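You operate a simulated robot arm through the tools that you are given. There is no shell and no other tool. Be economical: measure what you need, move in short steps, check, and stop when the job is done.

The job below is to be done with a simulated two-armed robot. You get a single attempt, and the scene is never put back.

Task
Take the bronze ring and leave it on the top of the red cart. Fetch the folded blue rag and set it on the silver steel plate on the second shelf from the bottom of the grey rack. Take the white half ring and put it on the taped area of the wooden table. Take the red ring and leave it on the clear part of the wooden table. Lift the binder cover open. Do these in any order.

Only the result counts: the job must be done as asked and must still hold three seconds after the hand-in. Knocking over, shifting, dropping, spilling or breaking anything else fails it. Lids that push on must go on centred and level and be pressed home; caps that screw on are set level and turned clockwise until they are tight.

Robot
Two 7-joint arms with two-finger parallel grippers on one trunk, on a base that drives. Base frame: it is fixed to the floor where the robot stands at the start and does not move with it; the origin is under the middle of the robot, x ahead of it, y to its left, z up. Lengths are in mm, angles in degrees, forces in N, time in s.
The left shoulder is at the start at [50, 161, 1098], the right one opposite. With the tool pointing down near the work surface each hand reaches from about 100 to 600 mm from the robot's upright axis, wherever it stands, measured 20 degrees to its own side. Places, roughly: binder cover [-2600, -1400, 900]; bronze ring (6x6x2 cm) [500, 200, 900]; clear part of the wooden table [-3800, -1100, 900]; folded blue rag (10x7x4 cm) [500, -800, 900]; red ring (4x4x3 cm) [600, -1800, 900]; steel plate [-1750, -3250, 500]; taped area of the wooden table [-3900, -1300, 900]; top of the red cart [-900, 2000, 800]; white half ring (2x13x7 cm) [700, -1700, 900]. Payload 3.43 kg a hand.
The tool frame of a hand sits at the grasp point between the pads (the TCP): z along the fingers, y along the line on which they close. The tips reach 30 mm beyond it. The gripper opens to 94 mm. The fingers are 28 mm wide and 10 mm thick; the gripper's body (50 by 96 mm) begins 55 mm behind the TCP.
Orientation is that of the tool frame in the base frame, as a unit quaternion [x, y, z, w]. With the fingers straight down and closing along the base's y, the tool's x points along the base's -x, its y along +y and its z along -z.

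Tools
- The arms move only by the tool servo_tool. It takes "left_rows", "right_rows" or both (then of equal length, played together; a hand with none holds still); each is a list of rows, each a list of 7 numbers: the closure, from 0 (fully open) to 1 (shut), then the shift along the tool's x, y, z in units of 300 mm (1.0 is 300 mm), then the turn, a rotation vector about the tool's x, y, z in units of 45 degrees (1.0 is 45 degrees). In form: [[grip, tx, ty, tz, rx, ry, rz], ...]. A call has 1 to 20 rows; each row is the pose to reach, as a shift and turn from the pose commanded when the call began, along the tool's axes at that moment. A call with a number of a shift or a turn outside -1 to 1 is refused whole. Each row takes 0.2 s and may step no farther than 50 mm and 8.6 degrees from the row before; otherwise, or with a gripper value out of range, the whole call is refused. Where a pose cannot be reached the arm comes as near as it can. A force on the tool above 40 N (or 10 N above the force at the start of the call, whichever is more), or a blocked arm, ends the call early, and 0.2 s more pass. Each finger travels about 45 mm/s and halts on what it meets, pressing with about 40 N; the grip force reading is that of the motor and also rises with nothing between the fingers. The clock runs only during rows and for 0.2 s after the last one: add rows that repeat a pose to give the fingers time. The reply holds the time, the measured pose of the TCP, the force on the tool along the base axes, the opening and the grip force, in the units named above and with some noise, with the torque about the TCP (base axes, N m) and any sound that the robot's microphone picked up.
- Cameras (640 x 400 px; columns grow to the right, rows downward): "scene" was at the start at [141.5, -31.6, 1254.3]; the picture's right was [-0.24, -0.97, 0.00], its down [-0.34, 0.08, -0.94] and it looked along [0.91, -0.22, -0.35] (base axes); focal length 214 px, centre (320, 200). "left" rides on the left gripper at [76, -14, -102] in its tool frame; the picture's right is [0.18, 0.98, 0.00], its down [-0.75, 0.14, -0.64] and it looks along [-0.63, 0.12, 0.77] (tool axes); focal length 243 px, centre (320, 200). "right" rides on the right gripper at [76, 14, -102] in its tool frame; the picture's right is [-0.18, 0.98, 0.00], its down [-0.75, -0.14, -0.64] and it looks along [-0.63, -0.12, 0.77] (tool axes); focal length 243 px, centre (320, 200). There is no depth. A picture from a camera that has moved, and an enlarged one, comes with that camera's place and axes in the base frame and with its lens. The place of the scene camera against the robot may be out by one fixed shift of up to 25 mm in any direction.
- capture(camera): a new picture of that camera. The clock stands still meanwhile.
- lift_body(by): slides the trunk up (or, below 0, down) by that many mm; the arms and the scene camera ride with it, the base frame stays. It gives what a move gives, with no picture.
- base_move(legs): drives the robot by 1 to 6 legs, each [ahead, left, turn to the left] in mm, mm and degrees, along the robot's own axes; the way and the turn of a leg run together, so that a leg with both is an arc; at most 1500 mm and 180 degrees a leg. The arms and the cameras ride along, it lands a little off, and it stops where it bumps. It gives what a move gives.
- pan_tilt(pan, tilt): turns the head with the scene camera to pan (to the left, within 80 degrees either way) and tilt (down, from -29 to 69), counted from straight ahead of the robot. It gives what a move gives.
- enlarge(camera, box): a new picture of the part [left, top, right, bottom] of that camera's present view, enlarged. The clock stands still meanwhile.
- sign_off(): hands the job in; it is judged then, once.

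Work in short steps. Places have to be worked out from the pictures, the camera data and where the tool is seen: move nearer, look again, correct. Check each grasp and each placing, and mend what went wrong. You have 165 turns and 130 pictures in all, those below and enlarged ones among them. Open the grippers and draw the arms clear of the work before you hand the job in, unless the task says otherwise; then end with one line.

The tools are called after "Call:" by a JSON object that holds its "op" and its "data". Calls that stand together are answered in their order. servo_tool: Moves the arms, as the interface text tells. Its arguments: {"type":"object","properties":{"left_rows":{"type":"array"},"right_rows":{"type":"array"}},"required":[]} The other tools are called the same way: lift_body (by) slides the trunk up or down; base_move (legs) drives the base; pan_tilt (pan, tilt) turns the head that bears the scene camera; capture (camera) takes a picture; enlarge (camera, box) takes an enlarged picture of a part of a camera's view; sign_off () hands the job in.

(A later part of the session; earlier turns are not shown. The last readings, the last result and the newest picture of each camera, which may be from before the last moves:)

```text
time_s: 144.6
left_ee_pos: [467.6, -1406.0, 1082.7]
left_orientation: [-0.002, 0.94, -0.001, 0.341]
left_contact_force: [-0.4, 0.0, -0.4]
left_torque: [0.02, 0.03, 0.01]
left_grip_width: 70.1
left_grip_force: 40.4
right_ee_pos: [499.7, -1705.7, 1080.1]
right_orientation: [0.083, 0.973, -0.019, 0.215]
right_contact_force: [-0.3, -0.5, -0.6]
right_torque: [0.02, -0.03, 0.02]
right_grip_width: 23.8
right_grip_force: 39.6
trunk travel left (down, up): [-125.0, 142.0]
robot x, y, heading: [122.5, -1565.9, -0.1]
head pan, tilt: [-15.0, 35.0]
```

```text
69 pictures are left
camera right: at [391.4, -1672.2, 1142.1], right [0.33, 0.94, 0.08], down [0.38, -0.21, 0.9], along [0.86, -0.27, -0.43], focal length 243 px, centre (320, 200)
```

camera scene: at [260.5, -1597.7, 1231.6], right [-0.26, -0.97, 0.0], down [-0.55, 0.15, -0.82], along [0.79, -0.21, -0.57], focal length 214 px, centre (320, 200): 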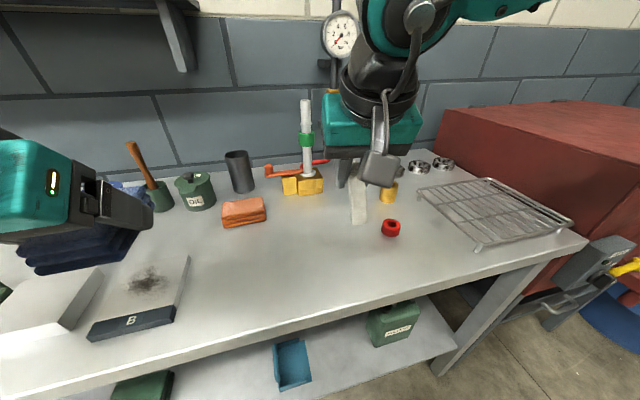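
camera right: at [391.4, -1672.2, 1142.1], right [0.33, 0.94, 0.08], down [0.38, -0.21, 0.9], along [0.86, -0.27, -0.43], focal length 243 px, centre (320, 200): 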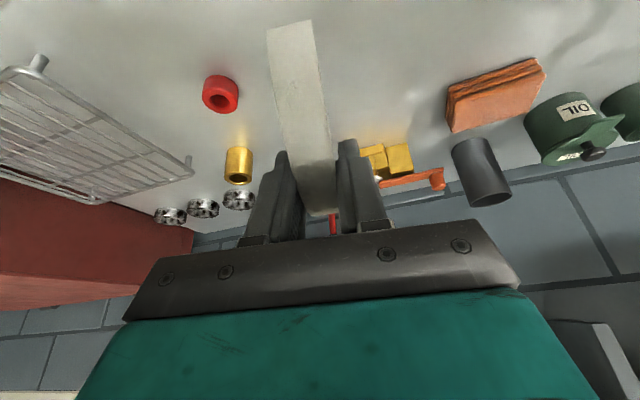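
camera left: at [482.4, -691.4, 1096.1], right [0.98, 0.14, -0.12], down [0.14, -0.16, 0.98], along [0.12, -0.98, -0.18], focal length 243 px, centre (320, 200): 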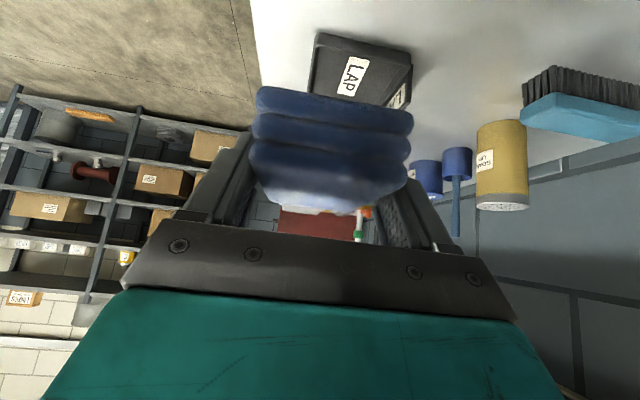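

Both items are held. I back off, turn to face the rack side, and look before travelling there.

Call:
{"op": "base_move", "data": {"legs": [[-450, 0, 0], [0, 0, -90]]}}

Call:
{"op": "pan_tilt", "data": {"pan": -55, "tilt": 20}}

Call:
{"op": "capture", "data": {"camera": "scene"}}

```text
time_s: 151.1
left_ee_pos: [-154.1, -1903.3, 1082.5]
left_orientation: [0.65, 0.679, -0.238, 0.245]
left_contact_force: [0.3, -0.2, -1.0]
left_torque: [-0.01, -0.02, 0.03]
left_grip_width: 70.3
left_grip_force: 40.4
right_ee_pos: [-453.0, -1950.1, 1080.2]
right_orientation: [0.733, 0.645, -0.162, 0.143]
right_contact_force: [0.0, 0.7, 0.1]
right_torque: [0.01, -0.01, -0.04]
right_grip_width: 23.9
right_grip_force: 40.0
trunk travel left (down, up): [-125.0, 142.0]
robot x, y, heading: [-327.6, -1570.4, -87.7]
head pan, tilt: [-15.0, 35.0]
```

```text
time_s: 152.2
left_ee_pos: [-154.7, -1904.6, 1081.9]
left_orientation: [0.65, 0.678, -0.238, 0.245]
left_contact_force: [-0.2, -1.1, 0.0]
left_torque: [0.02, -0.01, -0.01]
left_grip_width: 70.0
left_grip_force: 40.1
right_ee_pos: [-451.5, -1949.6, 1080.6]
right_orientation: [0.733, 0.645, -0.162, 0.142]
right_contact_force: [-0.7, -0.5, -0.3]
right_torque: [0.02, -0.01, -0.02]
right_grip_width: 23.5
right_grip_force: 40.0
trunk travel left (down, up): [-125.0, 142.0]
robot x, y, heading: [-328.2, -1571.6, -87.8]
head pan, tilt: [-55.0, 20.0]
```

```text
68 pictures are left
camera scene: at [-389.3, -1674.9, 1255.4], right [-0.61, 0.8, 0.0], down [0.27, 0.21, -0.94], along [-0.75, -0.57, -0.34], focal length 214 px, centre (320, 200)
```

scene: 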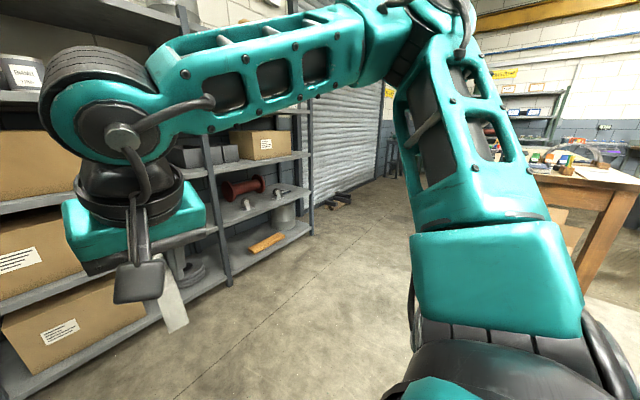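

The floor toward the rack is clear; the rack's front is near y≈−3150. I drive to face the plate's bay and look from about 800 mm.

Call:
{"op": "base_move", "data": {"legs": [[0, 0, -2.3], [0, -1500, 0], [700, 0, 0]]}}

Call:
{"op": "pan_tilt", "data": {"pan": 10, "tilt": 40}}

Call:
{"op": "capture", "data": {"camera": "scene"}}

```text
time_s: 169.1
left_ee_pos: [-1661.1, -2595.3, 1082.6]
left_orientation: [0.665, 0.665, -0.242, 0.239]
left_contact_force: [0.4, 0.9, -1.2]
left_torque: [-0.01, -0.02, 0.01]
left_grip_width: 70.2
left_grip_force: 39.8
right_ee_pos: [-1962.1, -2628.2, 1079.2]
right_orientation: [0.748, 0.628, -0.166, 0.139]
right_contact_force: [0.4, -0.4, -0.5]
right_torque: [0.0, 0.01, -0.03]
right_grip_width: 23.8
right_grip_force: 40.5
trunk travel left (down, up): [-125.0, 142.0]
robot x, y, heading: [-1817.5, -2251.1, -90.4]
head pan, tilt: [-55.0, 20.0]
```

```text
time_s: 170.5
left_ee_pos: [-1662.1, -2594.9, 1083.1]
left_orientation: [0.665, 0.664, -0.243, 0.239]
left_contact_force: [-0.2, -0.6, 0.0]
left_torque: [0.02, 0.01, 0.02]
left_grip_width: 70.1
left_grip_force: 40.1
right_ee_pos: [-1961.5, -2628.3, 1080.7]
right_orientation: [0.748, 0.628, -0.165, 0.139]
right_contact_force: [-0.5, -1.3, -0.1]
right_torque: [0.03, 0.03, -0.02]
right_grip_width: 23.7
right_grip_force: 39.8
trunk travel left (down, up): [-125.0, 142.0]
robot x, y, heading: [-1820.3, -2253.4, -90.4]
head pan, tilt: [10.0, 40.0]
```

```text
67 pictures are left
camera scene: at [-1794.6, -2385.9, 1224.0], right [-0.99, -0.17, 0.0], down [-0.11, 0.63, -0.77], along [0.13, -0.76, -0.64], focal length 214 px, centre (320, 200)
```

scene: 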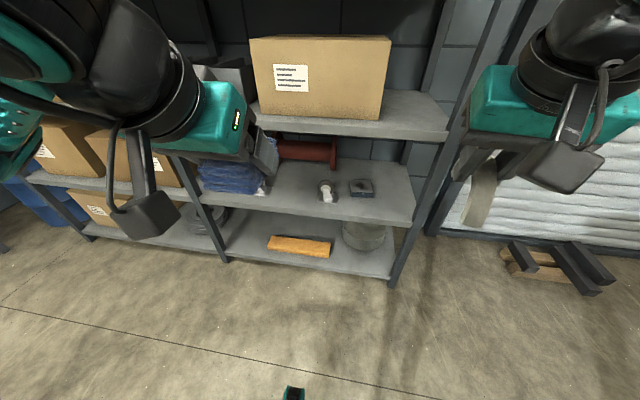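

I enlarge the shelf region to identify the steel plate.

Call:
{"op": "enlarge", "data": {"camera": "scene", "box": [230, 120, 430, 250]}}

Call:
{"op": "pan_tilt", "data": {"pan": -15, "tilt": 40}}

Call:
{"op": "capture", "data": {"camera": "scene"}}

```text
3.08 times, centred on (330, 185) of scene
camera zoom: at [-1794.6, -2385.9, 1224.0], right [-0.99, -0.17, 0.0], down [-0.11, 0.63, -0.77], along [0.13, -0.76, -0.64], focal length 660 px, centre (289, 246)
```

zoom: 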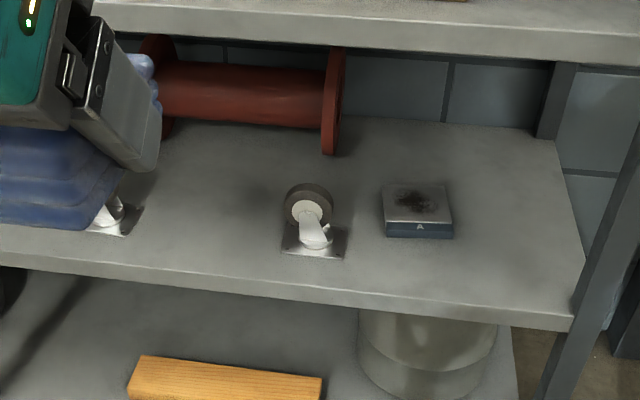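

```text
time_s: 171.4
left_ee_pos: [-1660.8, -2595.0, 1083.4]
left_orientation: [0.666, 0.664, -0.244, 0.239]
left_contact_force: [0.5, 1.0, -0.4]
left_torque: [-0.01, 0.0, -0.01]
left_grip_width: 70.2
left_grip_force: 40.2
right_ee_pos: [-1961.5, -2627.5, 1080.8]
right_orientation: [0.748, 0.628, -0.166, 0.139]
right_contact_force: [-0.2, 0.8, -0.1]
right_torque: [0.0, -0.03, -0.02]
right_grip_width: 23.5
right_grip_force: 39.5
trunk travel left (down, up): [-125.0, 142.0]
robot x, y, heading: [-1819.2, -2252.3, -90.4]
head pan, tilt: [-15.0, 40.0]
```

```text
65 pictures are left
camera scene: at [-1831.2, -2384.0, 1224.0], right [-0.96, 0.27, 0.0], down [0.17, 0.62, -0.77], along [-0.2, -0.74, -0.64], focal length 214 px, centre (320, 200)
```

scene: 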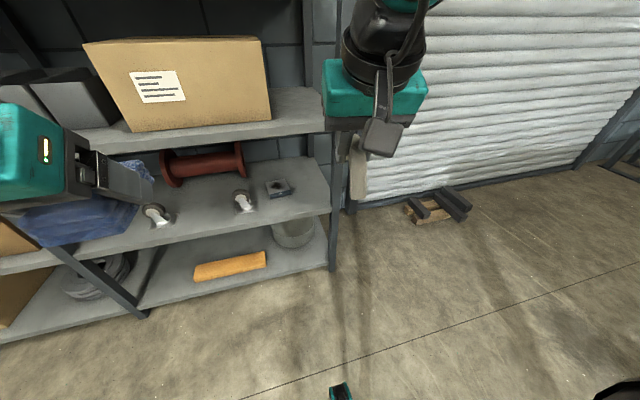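

Candidates on that shelf are block "A" (silver top) and the casters' plates. I go nearer for a clear view.

Call:
{"op": "base_move", "data": {"legs": [[0, -170, 0], [400, 0, 0]]}}

Call:
{"op": "pan_tilt", "data": {"pan": 12, "tilt": 52}}

Call:
{"op": "capture", "data": {"camera": "scene"}}

Call:
{"op": "enlarge", "data": {"camera": "scene", "box": [210, 80, 410, 205]}}

```text
time_s: 175.7
left_ee_pos: [-1839.8, -2996.0, 1081.7]
left_orientation: [0.665, 0.664, -0.243, 0.239]
left_contact_force: [-0.1, 0.3, -0.6]
left_torque: [0.0, 0.01, -0.01]
left_grip_width: 70.4
left_grip_force: 39.9
right_ee_pos: [-2139.0, -3028.5, 1080.8]
right_orientation: [0.748, 0.628, -0.166, 0.139]
right_contact_force: [0.7, -0.2, -0.2]
right_torque: [0.03, -0.01, 0.03]
right_grip_width: 23.8
right_grip_force: 40.1
trunk travel left (down, up): [-125.0, 142.0]
robot x, y, heading: [-1994.5, -2655.7, -90.3]
head pan, tilt: [-15.0, 40.0]
```

```text
time_s: 176.6
left_ee_pos: [-1839.3, -2996.2, 1083.9]
left_orientation: [0.665, 0.664, -0.243, 0.24]
left_contact_force: [0.0, -0.3, -0.9]
left_torque: [0.02, 0.02, -0.01]
left_grip_width: 69.9
left_grip_force: 39.9
right_ee_pos: [-2138.7, -3029.4, 1081.3]
right_orientation: [0.748, 0.628, -0.166, 0.139]
right_contact_force: [-1.1, 0.0, -0.6]
right_torque: [-0.01, -0.01, 0.01]
right_grip_width: 23.4
right_grip_force: 40.0
trunk travel left (down, up): [-125.0, 142.0]
robot x, y, heading: [-1997.5, -2651.7, -90.5]
head pan, tilt: [12.0, 52.0]
```

```text
64 pictures are left
camera scene: at [-1971.8, -2776.5, 1207.2], right [-0.98, -0.2, 0.0], down [-0.16, 0.77, -0.62], along [0.12, -0.6, -0.79], focal length 214 px, centre (320, 200)
```

scene: 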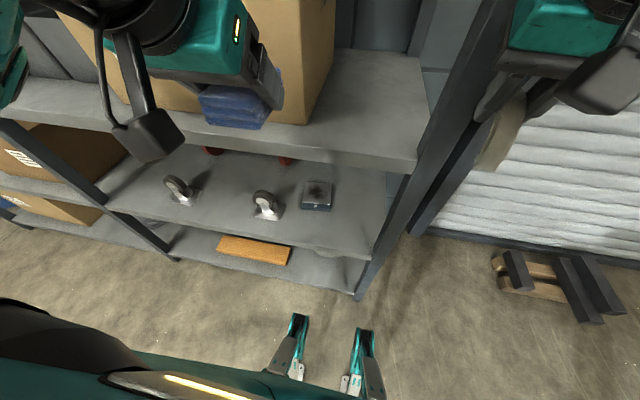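

```text
3.20 times, centred on (310, 142) of scene
camera zoom: at [-1971.8, -2776.5, 1207.2], right [-0.98, -0.2, 0.0], down [-0.16, 0.77, -0.62], along [0.12, -0.6, -0.79], focal length 686 px, centre (352, 384)
```

zoom: 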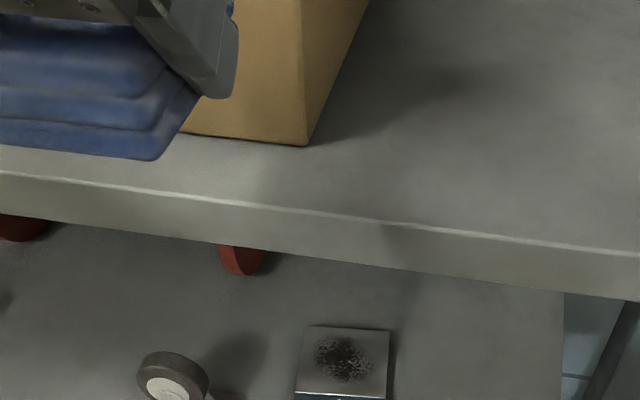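

Block "A" with the silver, smudged top is the plate (≈[-1848, -3265]). I back off slightly, lower the trunk, and then look into the shelf with the left hand's camera.

Call:
{"op": "base_move", "data": {"legs": [[-80, 0, 0]]}}

Call:
{"op": "lift_body", "data": {"by": -120}}

Call:
{"op": "servo_tool", "data": {"left_rows": [[1, 0.1, 0, 0.12, 0, 0, 0], [1, 0.2, 0, 0.24, 0, 0, 0], [1, 0.3, 0, 0.36, 0, 0, 0], [1, 0.4, 0, 0.48, 0, 0, 0], [1, 0.48, 0, 0.57, 0, 0, 0]]}}

Call:
{"op": "capture", "data": {"camera": "left"}}

Call:
{"op": "capture", "data": {"camera": "scene"}}

```text
time_s: 177.7
left_ee_pos: [-1838.9, -2915.6, 1083.2]
left_orientation: [0.664, 0.665, -0.243, 0.241]
left_contact_force: [0.0, 0.0, -1.3]
left_torque: [-0.01, 0.0, 0.03]
left_grip_width: 69.9
left_grip_force: 40.1
right_ee_pos: [-2138.4, -2947.7, 1080.4]
right_orientation: [0.747, 0.629, -0.165, 0.139]
right_contact_force: [-0.4, 0.4, 0.1]
right_torque: [-0.01, 0.0, 0.02]
right_grip_width: 23.6
right_grip_force: 40.1
trunk travel left (down, up): [-125.0, 142.0]
robot x, y, heading: [-1998.1, -2573.9, -90.1]
head pan, tilt: [12.0, 52.0]
```

```text
time_s: 179.2
left_ee_pos: [-1838.9, -2916.2, 963.0]
left_orientation: [0.665, 0.664, -0.242, 0.239]
left_contact_force: [-0.4, 0.3, -0.5]
left_torque: [-0.02, 0.02, 0.02]
left_grip_width: 70.3
left_grip_force: 40.3
right_ee_pos: [-2138.3, -2948.4, 960.8]
right_orientation: [0.747, 0.628, -0.167, 0.139]
right_contact_force: [-0.1, -0.1, -0.3]
right_torque: [0.02, -0.03, -0.01]
right_grip_width: 23.5
right_grip_force: 40.2
trunk travel left (down, up): [-5.0, 262.0]
robot x, y, heading: [-1999.0, -2572.9, -90.6]
head pan, tilt: [12.0, 52.0]
```

```text
time_s: 180.3
left_ee_pos: [-1845.5, -2933.4, 731.2]
left_orientation: [0.665, 0.664, -0.243, 0.24]
left_contact_force: [0.6, 0.4, -0.9]
left_torque: [0.0, 0.02, 0.03]
left_grip_width: 70.2
left_grip_force: 39.7
left hand out of reach, approached as far as the arm can: row 1, 2, 3, 4, 5
right_ee_pos: [-2138.0, -2948.8, 961.2]
right_orientation: [0.746, 0.629, -0.166, 0.139]
right_contact_force: [0.0, 0.2, 0.0]
right_torque: [0.01, 0.04, -0.02]
right_grip_width: 23.5
right_grip_force: 40.0
trunk travel left (down, up): [-5.0, 262.0]
robot x, y, heading: [-1997.3, -2568.3, -90.1]
head pan, tilt: [12.0, 52.0]
```

```text
62 pictures are left
camera left: at [-1859.1, -2808.8, 761.7], right [0.98, 0.14, -0.12], down [0.14, -0.17, 0.98], along [0.12, -0.98, -0.18], focal length 243 px, centre (320, 200)
```

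left: 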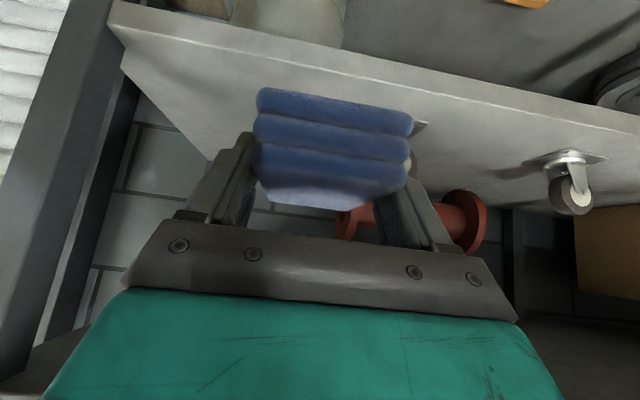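

```text
61 pictures are left
camera scene: at [-1971.2, -2696.4, 1087.2], right [-0.98, -0.2, 0.0], down [-0.16, 0.77, -0.62], along [0.12, -0.6, -0.79], focal length 214 px, centre (320, 200)
```

scene: 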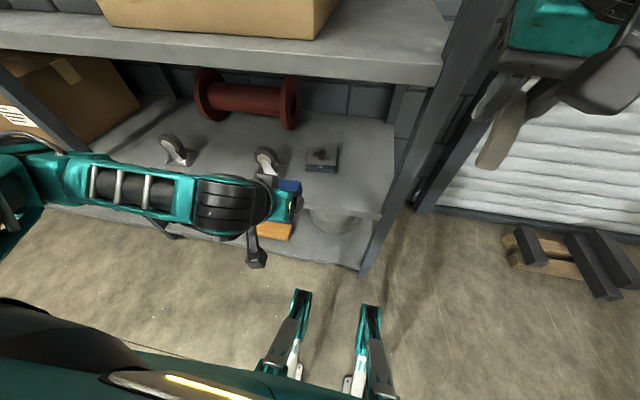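

The shelf holds only block A, casters and spool, so A is the plate (top z≈580, ≈200 mm inside the front edge at y≈−3070). I pull the right hand back and outward to keep the half ring clear of the rack post.

Call:
{"op": "servo_tool", "data": {"right_rows": [[1, 0.09, -0.05, -0.04, 0, 0, 0], [1, 0.18, -0.11, -0.08, 0, 0, 0], [1, 0.27, -0.17, -0.12, 0, 0, 0], [1, 0.36, -0.22, -0.16, 0, 0, 0], [1, 0.45, -0.28, -0.2, 0, 0, 0], [1, 0.51, -0.33, -0.24, 0, 0, 0]]}}

Call:
{"op": "base_move", "data": {"legs": [[90, 0, 0]]}}

Call:
{"op": "capture", "data": {"camera": "scene"}}

Call:
{"op": "capture", "data": {"camera": "left"}}

```text
time_s: 181.8
left_ee_pos: [-1846.6, -2933.8, 732.5]
left_orientation: [0.664, 0.665, -0.243, 0.241]
left_contact_force: [0.5, -0.7, -0.8]
left_torque: [0.04, 0.02, 0.0]
left_grip_width: 70.1
left_grip_force: 39.8
right_ee_pos: [-2201.3, -2784.2, 1009.4]
right_orientation: [0.747, 0.629, -0.164, 0.139]
right_contact_force: [-0.6, 0.1, -0.3]
right_torque: [0.06, -0.04, 0.02]
right_grip_width: 23.2
right_grip_force: 40.0
right hand out of reach, approached as far as the arm can: row 4, 5, 6
trunk travel left (down, up): [-5.0, 262.0]
robot x, y, heading: [-1999.6, -2570.8, -90.5]
head pan, tilt: [12.0, 52.0]
```

```text
time_s: 182.9
left_ee_pos: [-1846.4, -3025.6, 732.4]
left_orientation: [0.665, 0.664, -0.243, 0.24]
left_contact_force: [-0.8, -0.2, -0.2]
left_torque: [0.0, -0.03, 0.0]
left_grip_width: 70.4
left_grip_force: 40.3
right_ee_pos: [-2200.8, -2875.0, 1008.2]
right_orientation: [0.748, 0.628, -0.165, 0.138]
right_contact_force: [-0.1, 0.3, -0.9]
right_torque: [-0.01, 0.01, -0.01]
right_grip_width: 23.7
right_grip_force: 39.6
trunk travel left (down, up): [-5.0, 262.0]
robot x, y, heading: [-1997.7, -2667.8, -90.3]
head pan, tilt: [12.0, 52.0]
```

```text
60 pictures are left
camera scene: at [-1971.9, -2788.5, 1087.2], right [-0.98, -0.2, 0.0], down [-0.16, 0.77, -0.62], along [0.12, -0.6, -0.79], focal length 214 px, centre (320, 200)
```

scene: 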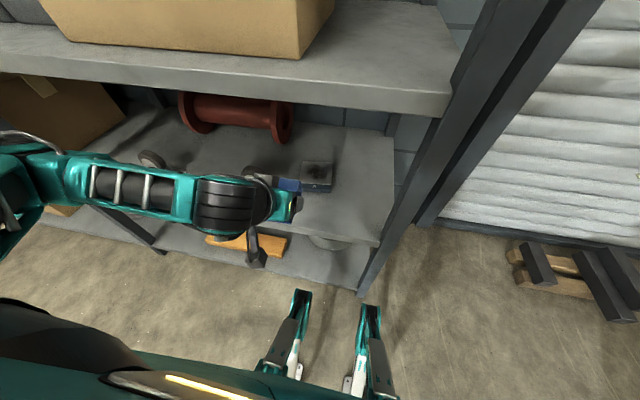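

```text
59 pictures are left
camera left: at [-1860.1, -2901.2, 762.0], right [0.98, 0.14, -0.12], down [0.14, -0.17, 0.98], along [0.11, -0.98, -0.18], focal length 243 px, centre (320, 200)
```

left: 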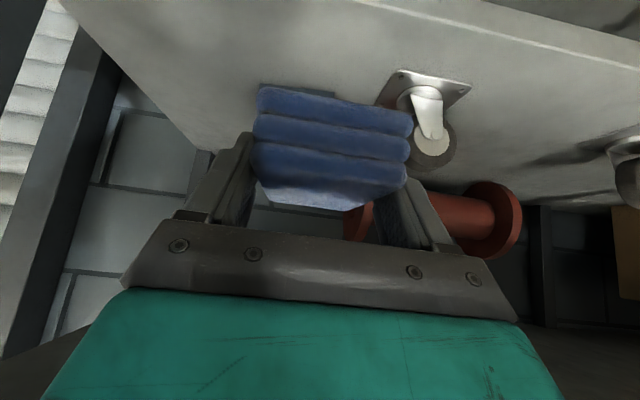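

The plate's front edge is visible just beyond the rag (x≈−1924…−1815, y≈−3210). I drive 70 mm nearer and move the rag further in, keeping it high.

Call:
{"op": "base_move", "data": {"legs": [[70, 0, 0]]}}

Call:
{"op": "servo_tool", "data": {"left_rows": [[1, -0.1, -0.02, 0.06, 0, 0, 0], [1, -0.15, -0.04, 0.11, 0, 0, 0]]}}

Call:
{"op": "capture", "data": {"camera": "scene"}}

Call:
{"op": "capture", "data": {"camera": "left"}}

```text
time_s: 183.9
left_ee_pos: [-1848.0, -3095.6, 731.1]
left_orientation: [0.665, 0.664, -0.243, 0.239]
left_contact_force: [0.0, 0.2, -0.4]
left_torque: [0.01, -0.01, -0.01]
left_grip_width: 70.2
left_grip_force: 39.6
right_ee_pos: [-2201.1, -2946.9, 1011.2]
right_orientation: [0.748, 0.628, -0.164, 0.138]
right_contact_force: [-0.5, 0.4, -0.7]
right_torque: [0.0, -0.03, 0.02]
right_grip_width: 23.4
right_grip_force: 40.3
trunk travel left (down, up): [-5.0, 262.0]
robot x, y, heading: [-1997.5, -2739.2, -90.5]
head pan, tilt: [12.0, 52.0]
```

```text
time_s: 184.5
left_ee_pos: [-1861.2, -3152.6, 735.5]
left_orientation: [0.665, 0.664, -0.243, 0.24]
left_contact_force: [0.0, 0.2, -0.8]
left_torque: [0.04, 0.0, 0.02]
left_grip_width: 70.2
left_grip_force: 40.2
right_ee_pos: [-2202.2, -2946.3, 1009.8]
right_orientation: [0.748, 0.628, -0.165, 0.139]
right_contact_force: [0.4, 0.4, 0.0]
right_torque: [-0.01, 0.02, 0.04]
right_grip_width: 23.4
right_grip_force: 39.6
trunk travel left (down, up): [-5.0, 262.0]
robot x, y, heading: [-1998.6, -2735.8, -90.5]
head pan, tilt: [12.0, 52.0]
```

```text
58 pictures are left
camera scene: at [-1972.5, -2858.7, 1087.2], right [-0.98, -0.2, 0.0], down [-0.16, 0.77, -0.62], along [0.12, -0.6, -0.79], focal length 214 px, centre (320, 200)
```

scene: 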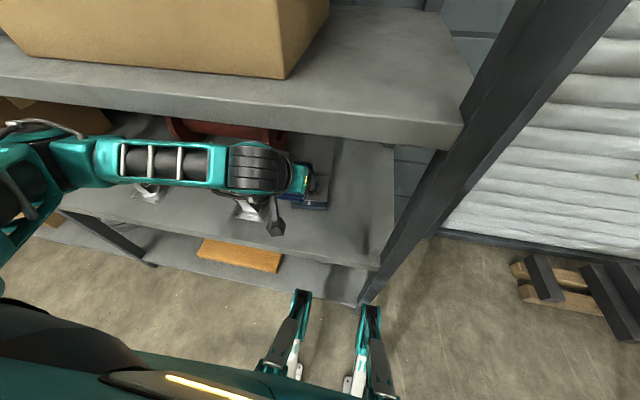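

```text
57 pictures are left
camera left: at [-1873.5, -3027.9, 765.9], right [0.98, 0.14, -0.12], down [0.14, -0.17, 0.98], along [0.11, -0.98, -0.18], focal length 243 px, centre (320, 200)
```

left: 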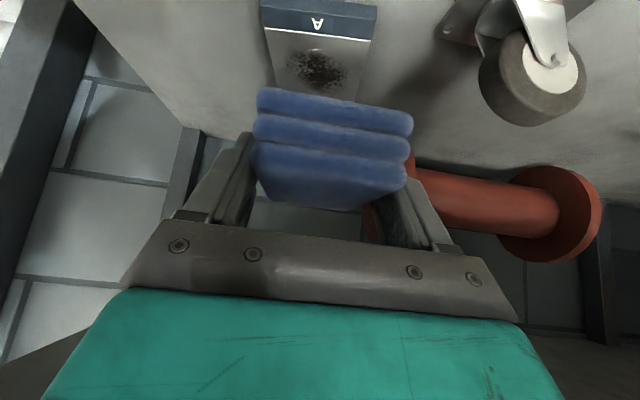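

The plate is now clearly in view, centred about [-1866, -3262]. I bring the rag over it at about 50 mm above.

Call:
{"op": "servo_tool", "data": {"left_rows": [[1, -0.03, -0.007, 0.126, 0, 0, 0], [1, -0.06, -0.014, 0.252, 0, 0, 0], [1, -0.088, -0.02, 0.378, 0, 0, 0]]}}

Call:
{"op": "capture", "data": {"camera": "left"}}

Call:
{"op": "enlarge", "data": {"camera": "scene", "box": [220, 130, 400, 250]}}

```text
time_s: 185.3
left_ee_pos: [-1868.1, -3244.3, 663.9]
left_orientation: [0.666, 0.663, -0.244, 0.238]
left_contact_force: [0.0, -0.1, -0.2]
left_torque: [-0.02, 0.0, 0.0]
left_grip_width: 70.1
left_grip_force: 40.4
right_ee_pos: [-2202.6, -2946.8, 1008.4]
right_orientation: [0.748, 0.628, -0.165, 0.138]
right_contact_force: [-0.1, 0.6, -0.1]
right_torque: [0.02, 0.0, -0.02]
right_grip_width: 23.5
right_grip_force: 40.5
trunk travel left (down, up): [-5.0, 262.0]
robot x, y, heading: [-2002.0, -2735.8, -90.3]
head pan, tilt: [12.0, 52.0]
```

```text
56 pictures are left
camera left: at [-1881.0, -3120.1, 695.0], right [0.98, 0.14, -0.12], down [0.14, -0.17, 0.98], along [0.11, -0.98, -0.18], focal length 243 px, centre (320, 200)
```

left: 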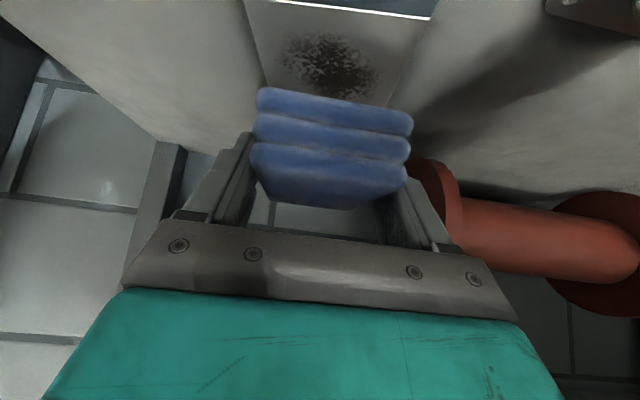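

```text
3.33 times, centred on (310, 190) of scene
camera zoom: at [-1972.5, -2858.7, 1087.2], right [-0.98, -0.2, 0.0], down [-0.16, 0.77, -0.62], along [0.12, -0.6, -0.79], focal length 715 px, centre (353, 233)
```

zoom: 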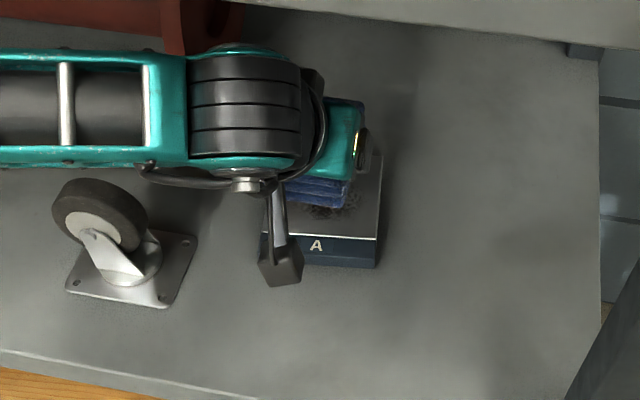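

Comparing the two views gives plate top z≈562, centre ≈[-1869, -3280]. I move 20 mm further in and lower in small steps until contact.

Call:
{"op": "servo_tool", "data": {"left_rows": [[1, 0.0, 0, 0.06, 0, 0, 0], [1, 0.03, 0, 0.12, 0, 0, 0], [1, 0.06, 0, 0.175, 0, 0, 0], [1, 0.07, 0, 0.19, 0, 0, 0], [1, 0.076, 0, 0.198, 0, 0, 0], [1, 0.082, 0, 0.206, 0, 0, 0], [1, 0.088, 0, 0.214, 0, 0, 0], [1, 0.094, 0, 0.222, 0, 0, 0], [1, 0.1, 0, 0.23, 0, 0, 0]]}}

Call:
{"op": "capture", "data": {"camera": "left"}}

Call:
{"op": "enlarge", "data": {"camera": "scene", "box": [220, 130, 400, 250]}}

```text
time_s: 187.3
left_ee_pos: [-1866.7, -3265.6, 597.9]
left_orientation: [0.664, 0.663, -0.246, 0.244]
left_contact_force: [1.4, 7.2, 25.0]
left_torque: [-0.47, -0.95, 0.23]
left_grip_width: 70.0
left_grip_force: 39.7
right_ee_pos: [-2202.8, -2944.4, 1009.6]
right_orientation: [0.748, 0.628, -0.166, 0.139]
right_contact_force: [0.2, -1.0, -0.1]
right_torque: [0.01, 0.03, -0.01]
right_grip_width: 23.6
right_grip_force: 40.0
trunk travel left (down, up): [-5.0, 262.0]
robot x, y, heading: [-2001.6, -2736.2, -90.6]
head pan, tilt: [12.0, 52.0]
```

```text
54 pictures are left
camera left: at [-1879.7, -3141.8, 626.9], right [0.98, 0.14, -0.12], down [0.14, -0.16, 0.98], along [0.11, -0.98, -0.17], focal length 243 px, centre (320, 200)
```

left: 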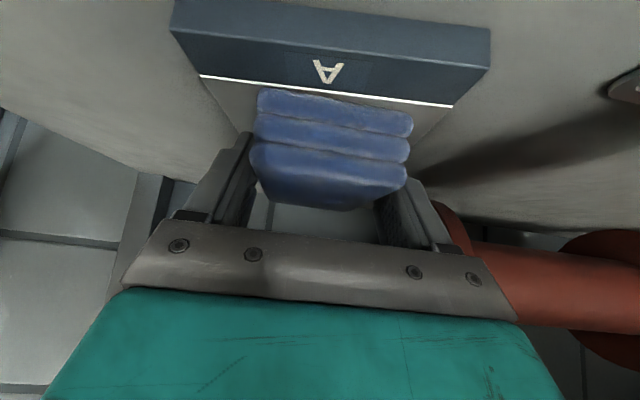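

```text
3.33 times, centred on (310, 190) of scene
camera zoom: at [-1973.0, -2856.5, 1087.9], right [-0.98, -0.2, 0.0], down [-0.16, 0.77, -0.62], along [0.12, -0.61, -0.79], focal length 715 px, centre (353, 233)
```

zoom: 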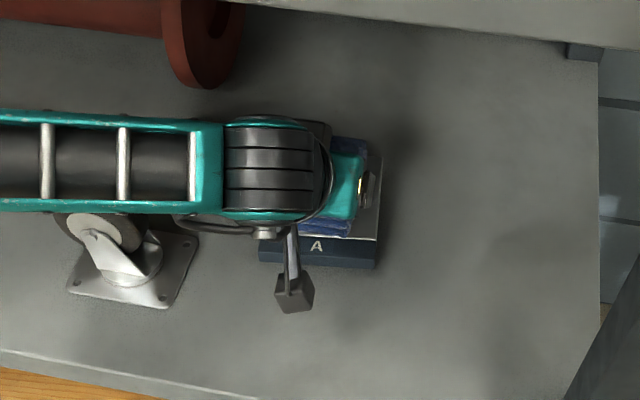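

Contact with the plate (25 N up); the rag lies within the plate's edges. I open the fingers and back out along the tool axis.

Call:
{"op": "servo_tool", "data": {"left_rows": [[0.7, 0, 0, 0, 0, 0, 0], [0.3, 0, 0, 0, 0, 0, 0], [0.05, 0, 0, 0, 0, 0, 0], [0.05, 0, 0, -0.02, 0, 0, 0], [0.05, 0, 0, -0.1, 0, 0, 0], [0.05, 0, 0, -0.22, 0, 0, 0], [0.05, 0, 0, -0.34, 0, 0, 0]]}}

Call:
{"op": "capture", "data": {"camera": "left"}}

Call:
{"op": "enlarge", "data": {"camera": "scene", "box": [220, 130, 400, 250]}}

```text
time_s: 188.9
left_ee_pos: [-1865.9, -3198.6, 670.9]
left_orientation: [0.665, 0.664, -0.242, 0.24]
left_contact_force: [0.2, -0.4, -0.1]
left_torque: [0.02, 0.02, -0.01]
left_grip_width: 89.3
left_grip_force: 0.1
right_ee_pos: [-2201.4, -2945.7, 1010.5]
right_orientation: [0.748, 0.627, -0.165, 0.139]
right_contact_force: [0.1, 0.4, -1.0]
right_torque: [0.01, 0.0, 0.06]
right_grip_width: 23.7
right_grip_force: 40.4
trunk travel left (down, up): [-5.0, 262.0]
robot x, y, heading: [-1998.3, -2731.5, -90.6]
head pan, tilt: [12.0, 52.0]
```

```text
52 pictures are left
camera left: at [-1879.1, -3076.2, 701.0], right [0.98, 0.14, -0.12], down [0.14, -0.17, 0.98], along [0.12, -0.98, -0.19], focal length 243 px, centre (320, 200)
```

left: 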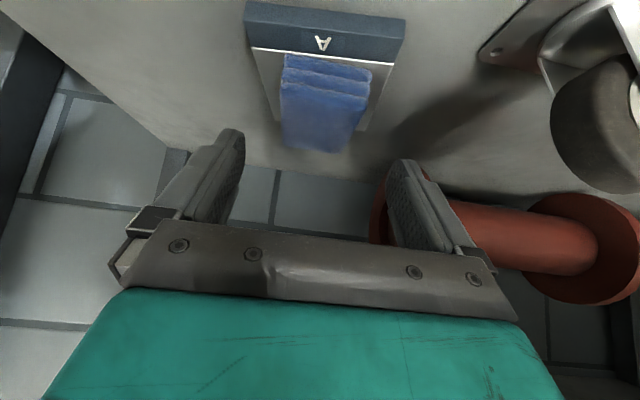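

```text
3.33 times, centred on (310, 190) of scene
camera zoom: at [-1972.5, -2858.6, 1087.1], right [-0.98, -0.2, 0.0], down [-0.16, 0.77, -0.62], along [0.12, -0.6, -0.79], focal length 715 px, centre (353, 233)
```

zoom: 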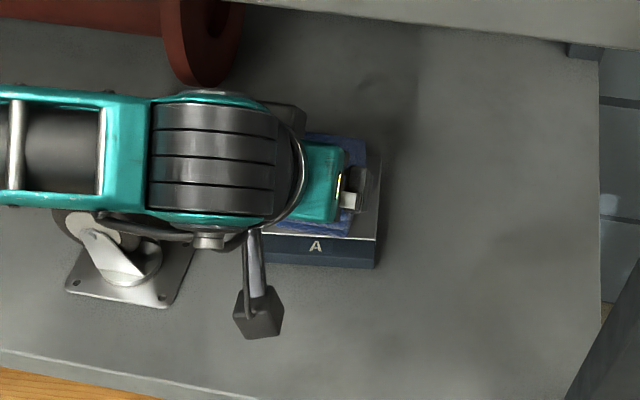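

The rag rests on the plate. I back the base straight out, raise the trunk again and look toward the binder table.

Call:
{"op": "base_move", "data": {"legs": [[-500, 0, 0]]}}

Call:
{"op": "lift_body", "data": {"by": 120}}

Call:
{"op": "servo_tool", "data": {"left_rows": [[0, -0.05, 0, -0.15, 0, 0.15, 0], [0, -0.1, 0, -0.3, 0, 0.3, 0], [0, -0.15, 0, -0.45, 0, 0.45, 0], [0, -0.2, 0, -0.6, 0, 0.6, 0], [0, -0.22, 0, -0.7, 0, 0.75, 0], [0, -0.22, 0, -0.8, 0, 0.89, 0]]}}

Call:
{"op": "pan_tilt", "data": {"pan": -75, "tilt": 20}}

Call:
{"op": "capture", "data": {"camera": "scene"}}

```text
time_s: 191.9
left_ee_pos: [-1863.0, -2695.2, 670.7]
left_orientation: [0.665, 0.664, -0.243, 0.239]
left_contact_force: [-0.1, 0.0, 0.1]
left_torque: [-0.01, 0.0, 0.0]
left_grip_width: 89.3
left_grip_force: 0.0
right_ee_pos: [-2198.8, -2440.4, 1010.2]
right_orientation: [0.748, 0.629, -0.164, 0.138]
right_contact_force: [-0.5, 0.0, -0.4]
right_torque: [0.01, -0.01, 0.01]
right_grip_width: 23.6
right_grip_force: 39.8
trunk travel left (down, up): [-5.0, 262.0]
robot x, y, heading: [-1992.7, -2232.0, -90.4]
head pan, tilt: [12.0, 52.0]
```

```text
time_s: 193.4
left_ee_pos: [-1862.1, -2695.8, 791.4]
left_orientation: [0.665, 0.664, -0.243, 0.239]
left_contact_force: [0.1, 0.6, 0.3]
left_torque: [-0.04, -0.01, -0.04]
left_grip_width: 89.1
left_grip_force: 0.1
right_ee_pos: [-2198.2, -2439.7, 1129.0]
right_orientation: [0.748, 0.629, -0.163, 0.138]
right_contact_force: [0.5, 0.1, -0.4]
right_torque: [0.01, -0.01, 0.01]
right_grip_width: 23.8
right_grip_force: 39.8
trunk travel left (down, up): [-125.0, 142.0]
robot x, y, heading: [-1994.6, -2228.6, -90.3]
head pan, tilt: [12.0, 52.0]
```

```text
time_s: 194.8
left_ee_pos: [-1860.3, -2592.1, 1017.2]
left_orientation: [0.709, 0.705, 0.002, -0.003]
left_contact_force: [0.2, -0.3, -0.2]
left_torque: [0.01, 0.02, 0.03]
left_grip_width: 93.9
left_grip_force: 0.1
right_ee_pos: [-2199.9, -2441.3, 1129.2]
right_orientation: [0.747, 0.629, -0.164, 0.138]
right_contact_force: [-0.1, 0.7, 0.7]
right_torque: [-0.03, 0.0, 0.0]
right_grip_width: 23.5
right_grip_force: 39.9
trunk travel left (down, up): [-125.0, 142.0]
robot x, y, heading: [-1992.6, -2231.7, -90.4]
head pan, tilt: [12.0, 52.0]
```

```text
time_s: 196.4
left_ee_pos: [-1859.8, -2592.1, 1018.5]
left_orientation: [0.708, 0.706, -0.001, -0.002]
left_contact_force: [-0.3, -0.8, -0.4]
left_torque: [-0.03, 0.01, 0.0]
left_grip_width: 94.0
left_grip_force: 0.1
right_ee_pos: [-2198.7, -2439.6, 1130.0]
right_orientation: [0.747, 0.629, -0.164, 0.139]
right_contact_force: [0.8, -0.6, -1.2]
right_torque: [0.01, 0.05, -0.02]
right_grip_width: 23.8
right_grip_force: 40.4
trunk travel left (down, up): [-125.0, 142.0]
robot x, y, heading: [-1994.5, -2229.8, -90.1]
head pan, tilt: [-75.0, 20.0]
```

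```text
50 pictures are left
camera scene: at [-2074.2, -2302.9, 1255.4], right [-0.25, 0.97, 0.0], down [0.33, 0.09, -0.94], along [-0.91, -0.24, -0.34], focal length 214 px, centre (320, 200)
```

scene: 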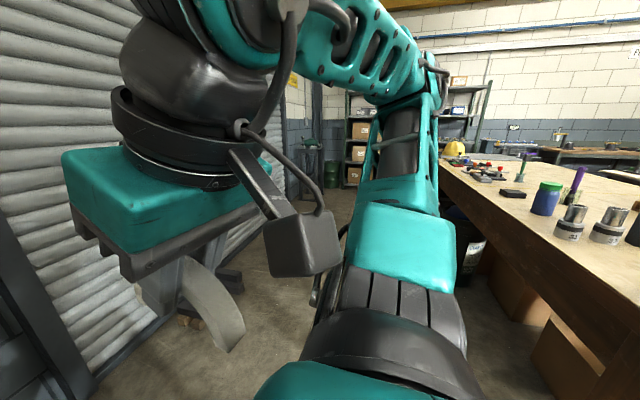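

A long wooden table lies to my right. I turn to face along −x and look at its layout.

Call:
{"op": "base_move", "data": {"legs": [[0, 0, -90]]}}

Call:
{"op": "pan_tilt", "data": {"pan": -35, "tilt": 20}}

Call:
{"op": "capture", "data": {"camera": "scene"}}

```text
time_s: 200.5
left_ee_pos: [-2353.2, -2376.0, 1016.0]
left_orientation: [1.0, 0.013, 0.003, -0.001]
left_contact_force: [-0.8, -0.4, 0.0]
left_torque: [0.0, 0.01, 0.0]
left_grip_width: 94.0
left_grip_force: 0.1
right_ee_pos: [-2210.9, -2033.1, 1129.9]
right_orientation: [0.974, -0.071, -0.215, -0.016]
right_contact_force: [-0.2, -0.7, -1.1]
right_torque: [0.02, 0.04, 0.0]
right_grip_width: 23.8
right_grip_force: 40.5
trunk travel left (down, up): [-125.0, 142.0]
robot x, y, heading: [-1993.3, -2231.1, -178.6]
head pan, tilt: [-75.0, 20.0]
```

```text
time_s: 201.6
left_ee_pos: [-2352.8, -2376.3, 1017.8]
left_orientation: [1.0, 0.012, 0.002, -0.002]
left_contact_force: [-0.6, 0.3, -0.4]
left_torque: [0.02, -0.02, -0.02]
left_grip_width: 93.8
left_grip_force: 0.1
right_ee_pos: [-2211.2, -2032.9, 1129.5]
right_orientation: [0.974, -0.07, -0.215, -0.015]
right_contact_force: [0.4, -1.0, -0.8]
right_torque: [0.02, -0.03, 0.03]
right_grip_width: 23.7
right_grip_force: 40.3
trunk travel left (down, up): [-125.0, 142.0]
robot x, y, heading: [-1993.9, -2235.9, -178.7]
head pan, tilt: [-35.0, 20.0]
```

```text
49 pictures are left
camera scene: at [-2101.3, -2188.5, 1255.4], right [0.56, 0.83, 0.0], down [0.28, -0.19, -0.94], along [-0.78, 0.52, -0.34], focal length 214 px, centre (320, 200)
```

scene: 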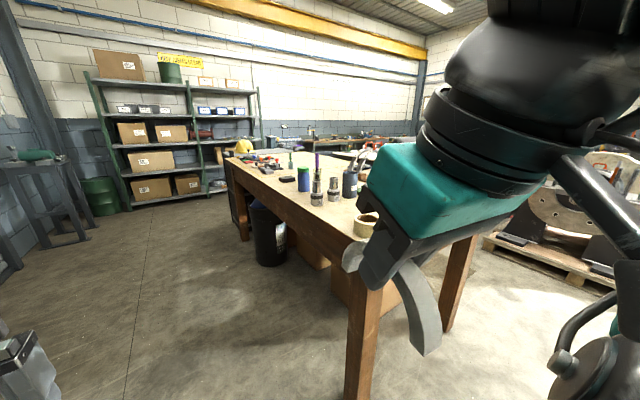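

The wooden table spans about x −2450…−4400, y −1750…−950. The binder is near its close end, so I strafe in front of that end and look.

Call:
{"op": "base_move", "data": {"legs": [[0, -830, -1.3]]}}

Call:
{"op": "pan_tilt", "data": {"pan": 0, "tilt": 35}}

Call:
{"op": "capture", "data": {"camera": "scene"}}

```text
time_s: 209.2
left_ee_pos: [-2367.4, -1548.0, 1017.4]
left_orientation: [1.0, 0.005, 0.001, -0.002]
left_contact_force: [-0.2, -0.6, -0.5]
left_torque: [0.02, 0.01, -0.01]
left_grip_width: 93.9
left_grip_force: 0.1
right_ee_pos: [-2220.9, -1206.3, 1129.4]
right_orientation: [0.974, -0.078, -0.214, -0.016]
right_contact_force: [-0.5, 0.1, -0.4]
right_torque: [-0.03, -0.04, 0.03]
right_grip_width: 23.5
right_grip_force: 40.0
trunk travel left (down, up): [-125.0, 142.0]
robot x, y, heading: [-2006.2, -1409.7, -179.5]
head pan, tilt: [-35.0, 20.0]
```

```text
time_s: 210.2
left_ee_pos: [-2368.0, -1547.5, 1017.2]
left_orientation: [1.0, 0.006, 0.002, -0.002]
left_contact_force: [-0.7, 0.1, -0.5]
left_torque: [0.03, -0.02, 0.01]
left_grip_width: 93.8
left_grip_force: 0.1
right_ee_pos: [-2221.8, -1207.8, 1130.3]
right_orientation: [0.974, -0.077, -0.214, -0.017]
right_contact_force: [0.6, -0.2, -0.8]
right_torque: [0.0, 0.0, -0.01]
right_grip_width: 23.4
right_grip_force: 40.1
trunk travel left (down, up): [-125.0, 142.0]
robot x, y, heading: [-2009.4, -1408.0, -179.8]
head pan, tilt: [0.0, 35.0]
```

```text
48 pictures are left
camera scene: at [-2124.5, -1417.9, 1231.6], right [-0.01, 1.0, 0.0], down [0.57, 0.0, -0.82], along [-0.82, -0.01, -0.57], focal length 214 px, centre (320, 200)
```

scene: 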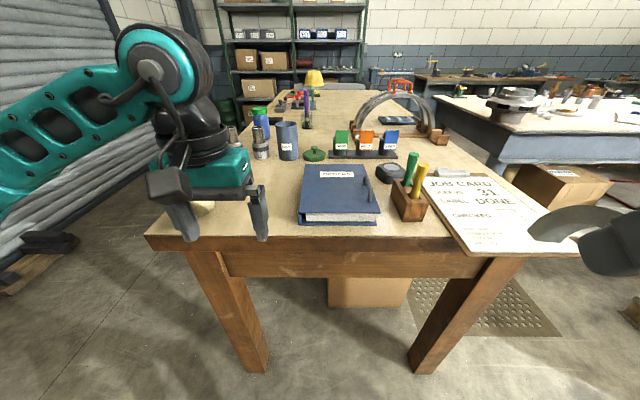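

The binder is right ahead. I enlarge it to find its spine.

Call:
{"op": "enlarge", "data": {"camera": "scene", "box": [280, 145, 440, 245]}}

Call:
{"op": "enlarge", "data": {"camera": "scene", "box": [230, 60, 450, 170]}}

Call:
{"op": "capture", "data": {"camera": "left"}}

```text
4.00 times, centred on (360, 195) of scene
camera zoom: at [-2124.5, -1417.9, 1231.6], right [-0.01, 1.0, 0.0], down [0.57, 0.0, -0.82], along [-0.82, -0.01, -0.57], focal length 858 px, centre (160, 220)
```

zoom: 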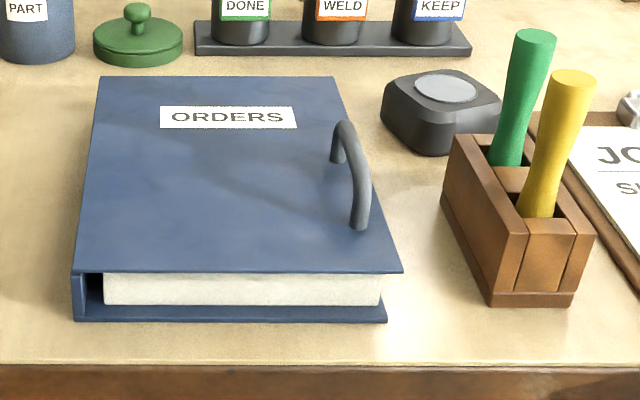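

```text
2.91 times, centred on (340, 115) of scene
camera zoom: at [-2124.5, -1417.9, 1231.6], right [-0.01, 1.0, 0.0], down [0.57, 0.0, -0.82], along [-0.82, -0.01, -0.57], focal length 624 px, centre (262, 447)
```

zoom: 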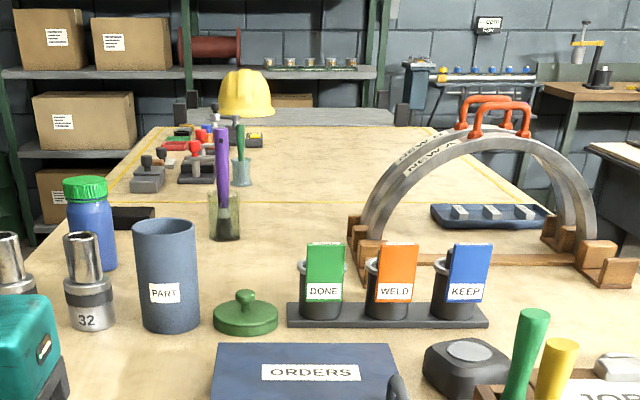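

```text
45 pictures are left
camera left: at [-2291.7, -1532.9, 1120.6], right [0.2, -0.98, 0.0], down [-0.75, -0.15, 0.64], along [-0.63, -0.12, -0.77], focal length 243 px, centre (320, 200)
```

left: 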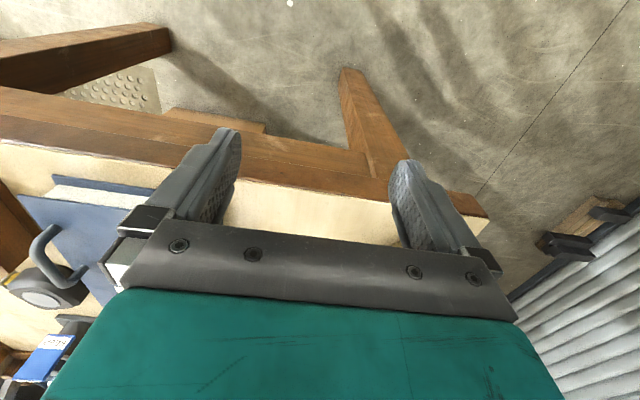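

The binder's spine is on the left (−y) with a bar handle near the cover's right edge. I shift the base so the left hand can grip the handle and swing it over to the left.

Call:
{"op": "base_move", "data": {"legs": [[0, -120, 0], [50, 0, 0]]}}

Call:
{"op": "servo_tool", "data": {"left_rows": [[0, 0, -0.12, -0.13, 0, 0, 0], [0, 0, -0.25, -0.2, 0, 0, 0], [0, 0, -0.38, -0.2, 0, 0, 0], [0, 0, -0.5, -0.2, 0, 0, 0]]}}

Call:
{"op": "capture", "data": {"camera": "left"}}

Call:
{"op": "capture", "data": {"camera": "scene"}}

```text
time_s: 212.4
left_ee_pos: [-2419.0, -1429.6, 1017.5]
left_orientation: [1.0, 0.005, 0.002, -0.002]
left_contact_force: [-0.6, 0.1, -1.4]
left_torque: [0.04, -0.01, 0.0]
left_grip_width: 94.1
left_grip_force: 0.0
right_ee_pos: [-2272.1, -1089.6, 1129.4]
right_orientation: [0.973, -0.079, -0.214, -0.018]
right_contact_force: [0.2, 0.5, -0.2]
right_torque: [0.01, 0.02, 0.0]
right_grip_width: 23.8
right_grip_force: 39.7
trunk travel left (down, up): [-125.0, 142.0]
robot x, y, heading: [-2056.9, -1289.4, -179.4]
head pan, tilt: [0.0, 35.0]
```

```text
refused: row 1 steps farther than a row can; nothing moved
```

```text
44 pictures are left
camera left: at [-2343.0, -1414.4, 1120.4], right [0.19, -0.98, 0.0], down [-0.75, -0.15, 0.64], along [-0.63, -0.12, -0.77], focal length 243 px, centre (320, 200)
```

left: 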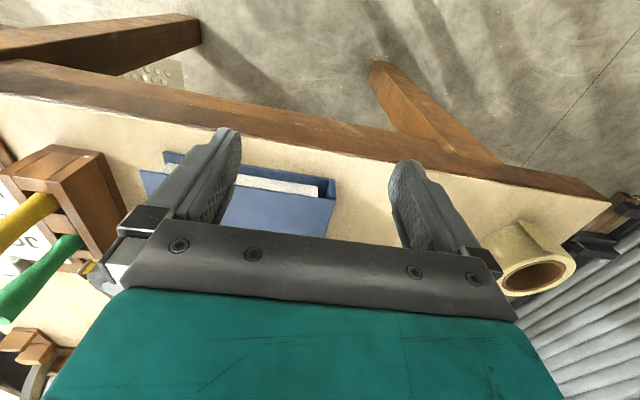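

```text
43 pictures are left
camera scene: at [-2175.8, -1299.6, 1231.5], right [-0.01, 1.0, 0.0], down [0.57, 0.0, -0.82], along [-0.82, -0.01, -0.57], focal length 214 px, centre (320, 200)
```

scene: 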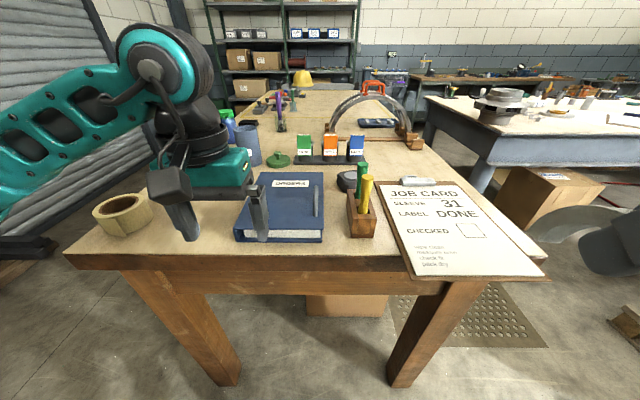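

The hinge is near y≈−1458, the handle near [-2545, -1320]. I raise the left hand and move it before the handle for a close look.

Call:
{"op": "servo_tool", "data": {"left_rows": [[0, 0, 0, -0.143, 0, 0, 0], [0, -0.05, -0.12, -0.143, 0, 0, 0], [0, -0.1, -0.25, -0.143, 0, 0, 0], [0, -0.17, -0.373, -0.143, 0, 0, 0]]}}

Call:
{"op": "capture", "data": {"camera": "left"}}

```text
time_s: 213.4
left_ee_pos: [-2471.6, -1318.0, 1059.6]
left_orientation: [1.0, 0.006, 0.001, -0.002]
left_contact_force: [0.4, -1.1, -1.3]
left_torque: [-0.04, 0.0, -0.02]
left_grip_width: 94.0
left_grip_force: 0.1
right_ee_pos: [-2271.9, -1089.2, 1129.2]
right_orientation: [0.973, -0.079, -0.215, -0.018]
right_contact_force: [0.8, 1.0, -0.2]
right_torque: [0.02, 0.05, 0.0]
right_grip_width: 23.5
right_grip_force: 40.1
trunk travel left (down, up): [-125.0, 142.0]
robot x, y, heading: [-2057.3, -1289.4, -179.6]
head pan, tilt: [0.0, 35.0]
```

```text
42 pictures are left
camera left: at [-2395.4, -1303.0, 1163.4], right [0.19, -0.98, 0.0], down [-0.75, -0.15, 0.64], along [-0.63, -0.12, -0.77], focal length 243 px, centre (320, 200)
```

left: 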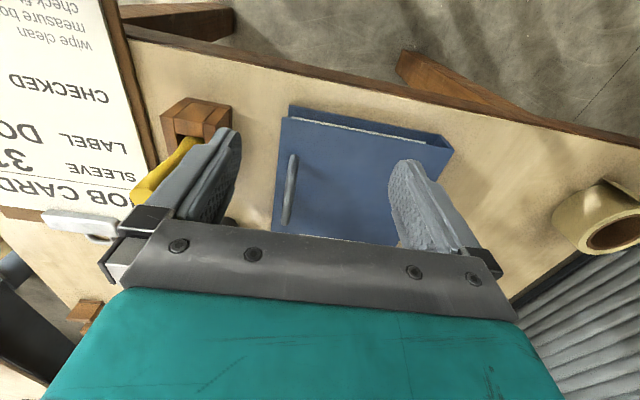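

The handle runs along x from −2512 to −2597 at y≈−1301. I half-close the fingers and lower to 1010 above its middle.

Call:
{"op": "servo_tool", "data": {"left_rows": [[0.3, -0.1, -0.03, 0, 0, 0, 0], [0.5, -0.2, -0.057, 0.03, 0, 0, 0], [0.55, -0.26, -0.057, 0.1, 0, 0, 0], [0.55, -0.26, -0.057, 0.165, 0, 0, 0], [0.55, -0.26, -0.057, 0.165, 0, 0, 0]]}}

Call:
{"op": "capture", "data": {"camera": "left"}}

Call:
{"op": "enlarge", "data": {"camera": "scene", "box": [220, 140, 400, 250]}}

```text
time_s: 214.6
left_ee_pos: [-2547.8, -1301.9, 1011.8]
left_orientation: [1.0, 0.005, 0.0, -0.001]
left_contact_force: [0.2, -0.1, 0.1]
left_torque: [-0.01, 0.0, 0.0]
left_grip_width: 42.3
left_grip_force: 0.0
right_ee_pos: [-2272.1, -1089.3, 1130.5]
right_orientation: [0.973, -0.079, -0.214, -0.017]
right_contact_force: [0.1, 0.3, -1.2]
right_torque: [-0.01, 0.0, -0.02]
right_grip_width: 23.6
right_grip_force: 40.1
trunk travel left (down, up): [-125.0, 142.0]
robot x, y, heading: [-2054.7, -1291.5, -179.6]
head pan, tilt: [0.0, 35.0]
```

```text
41 pictures are left
camera left: at [-2471.9, -1286.5, 1114.2], right [0.19, -0.98, 0.0], down [-0.75, -0.15, 0.64], along [-0.63, -0.12, -0.77], focal length 243 px, centre (320, 200)
```

left: 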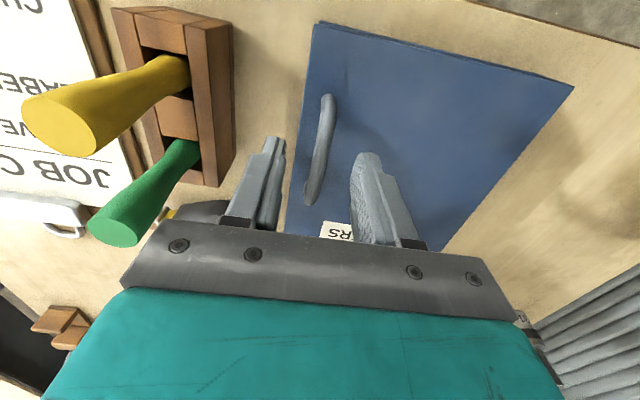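

```text
3.56 times, centred on (310, 195) of scene
camera zoom: at [-2175.2, -1299.5, 1231.6], right [-0.01, 1.0, 0.0], down [0.57, 0.0, -0.82], along [-0.82, -0.01, -0.57], focal length 763 px, centre (356, 218)
```

zoom: 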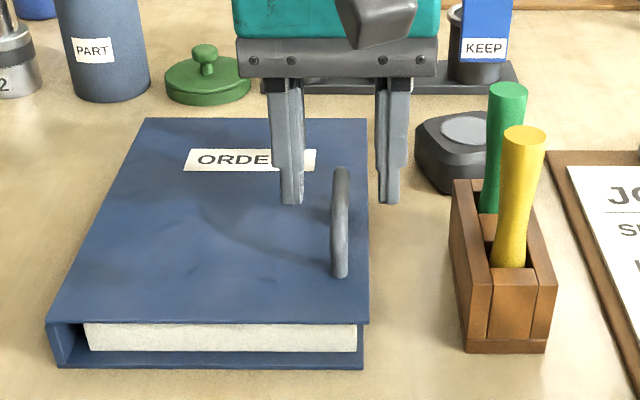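

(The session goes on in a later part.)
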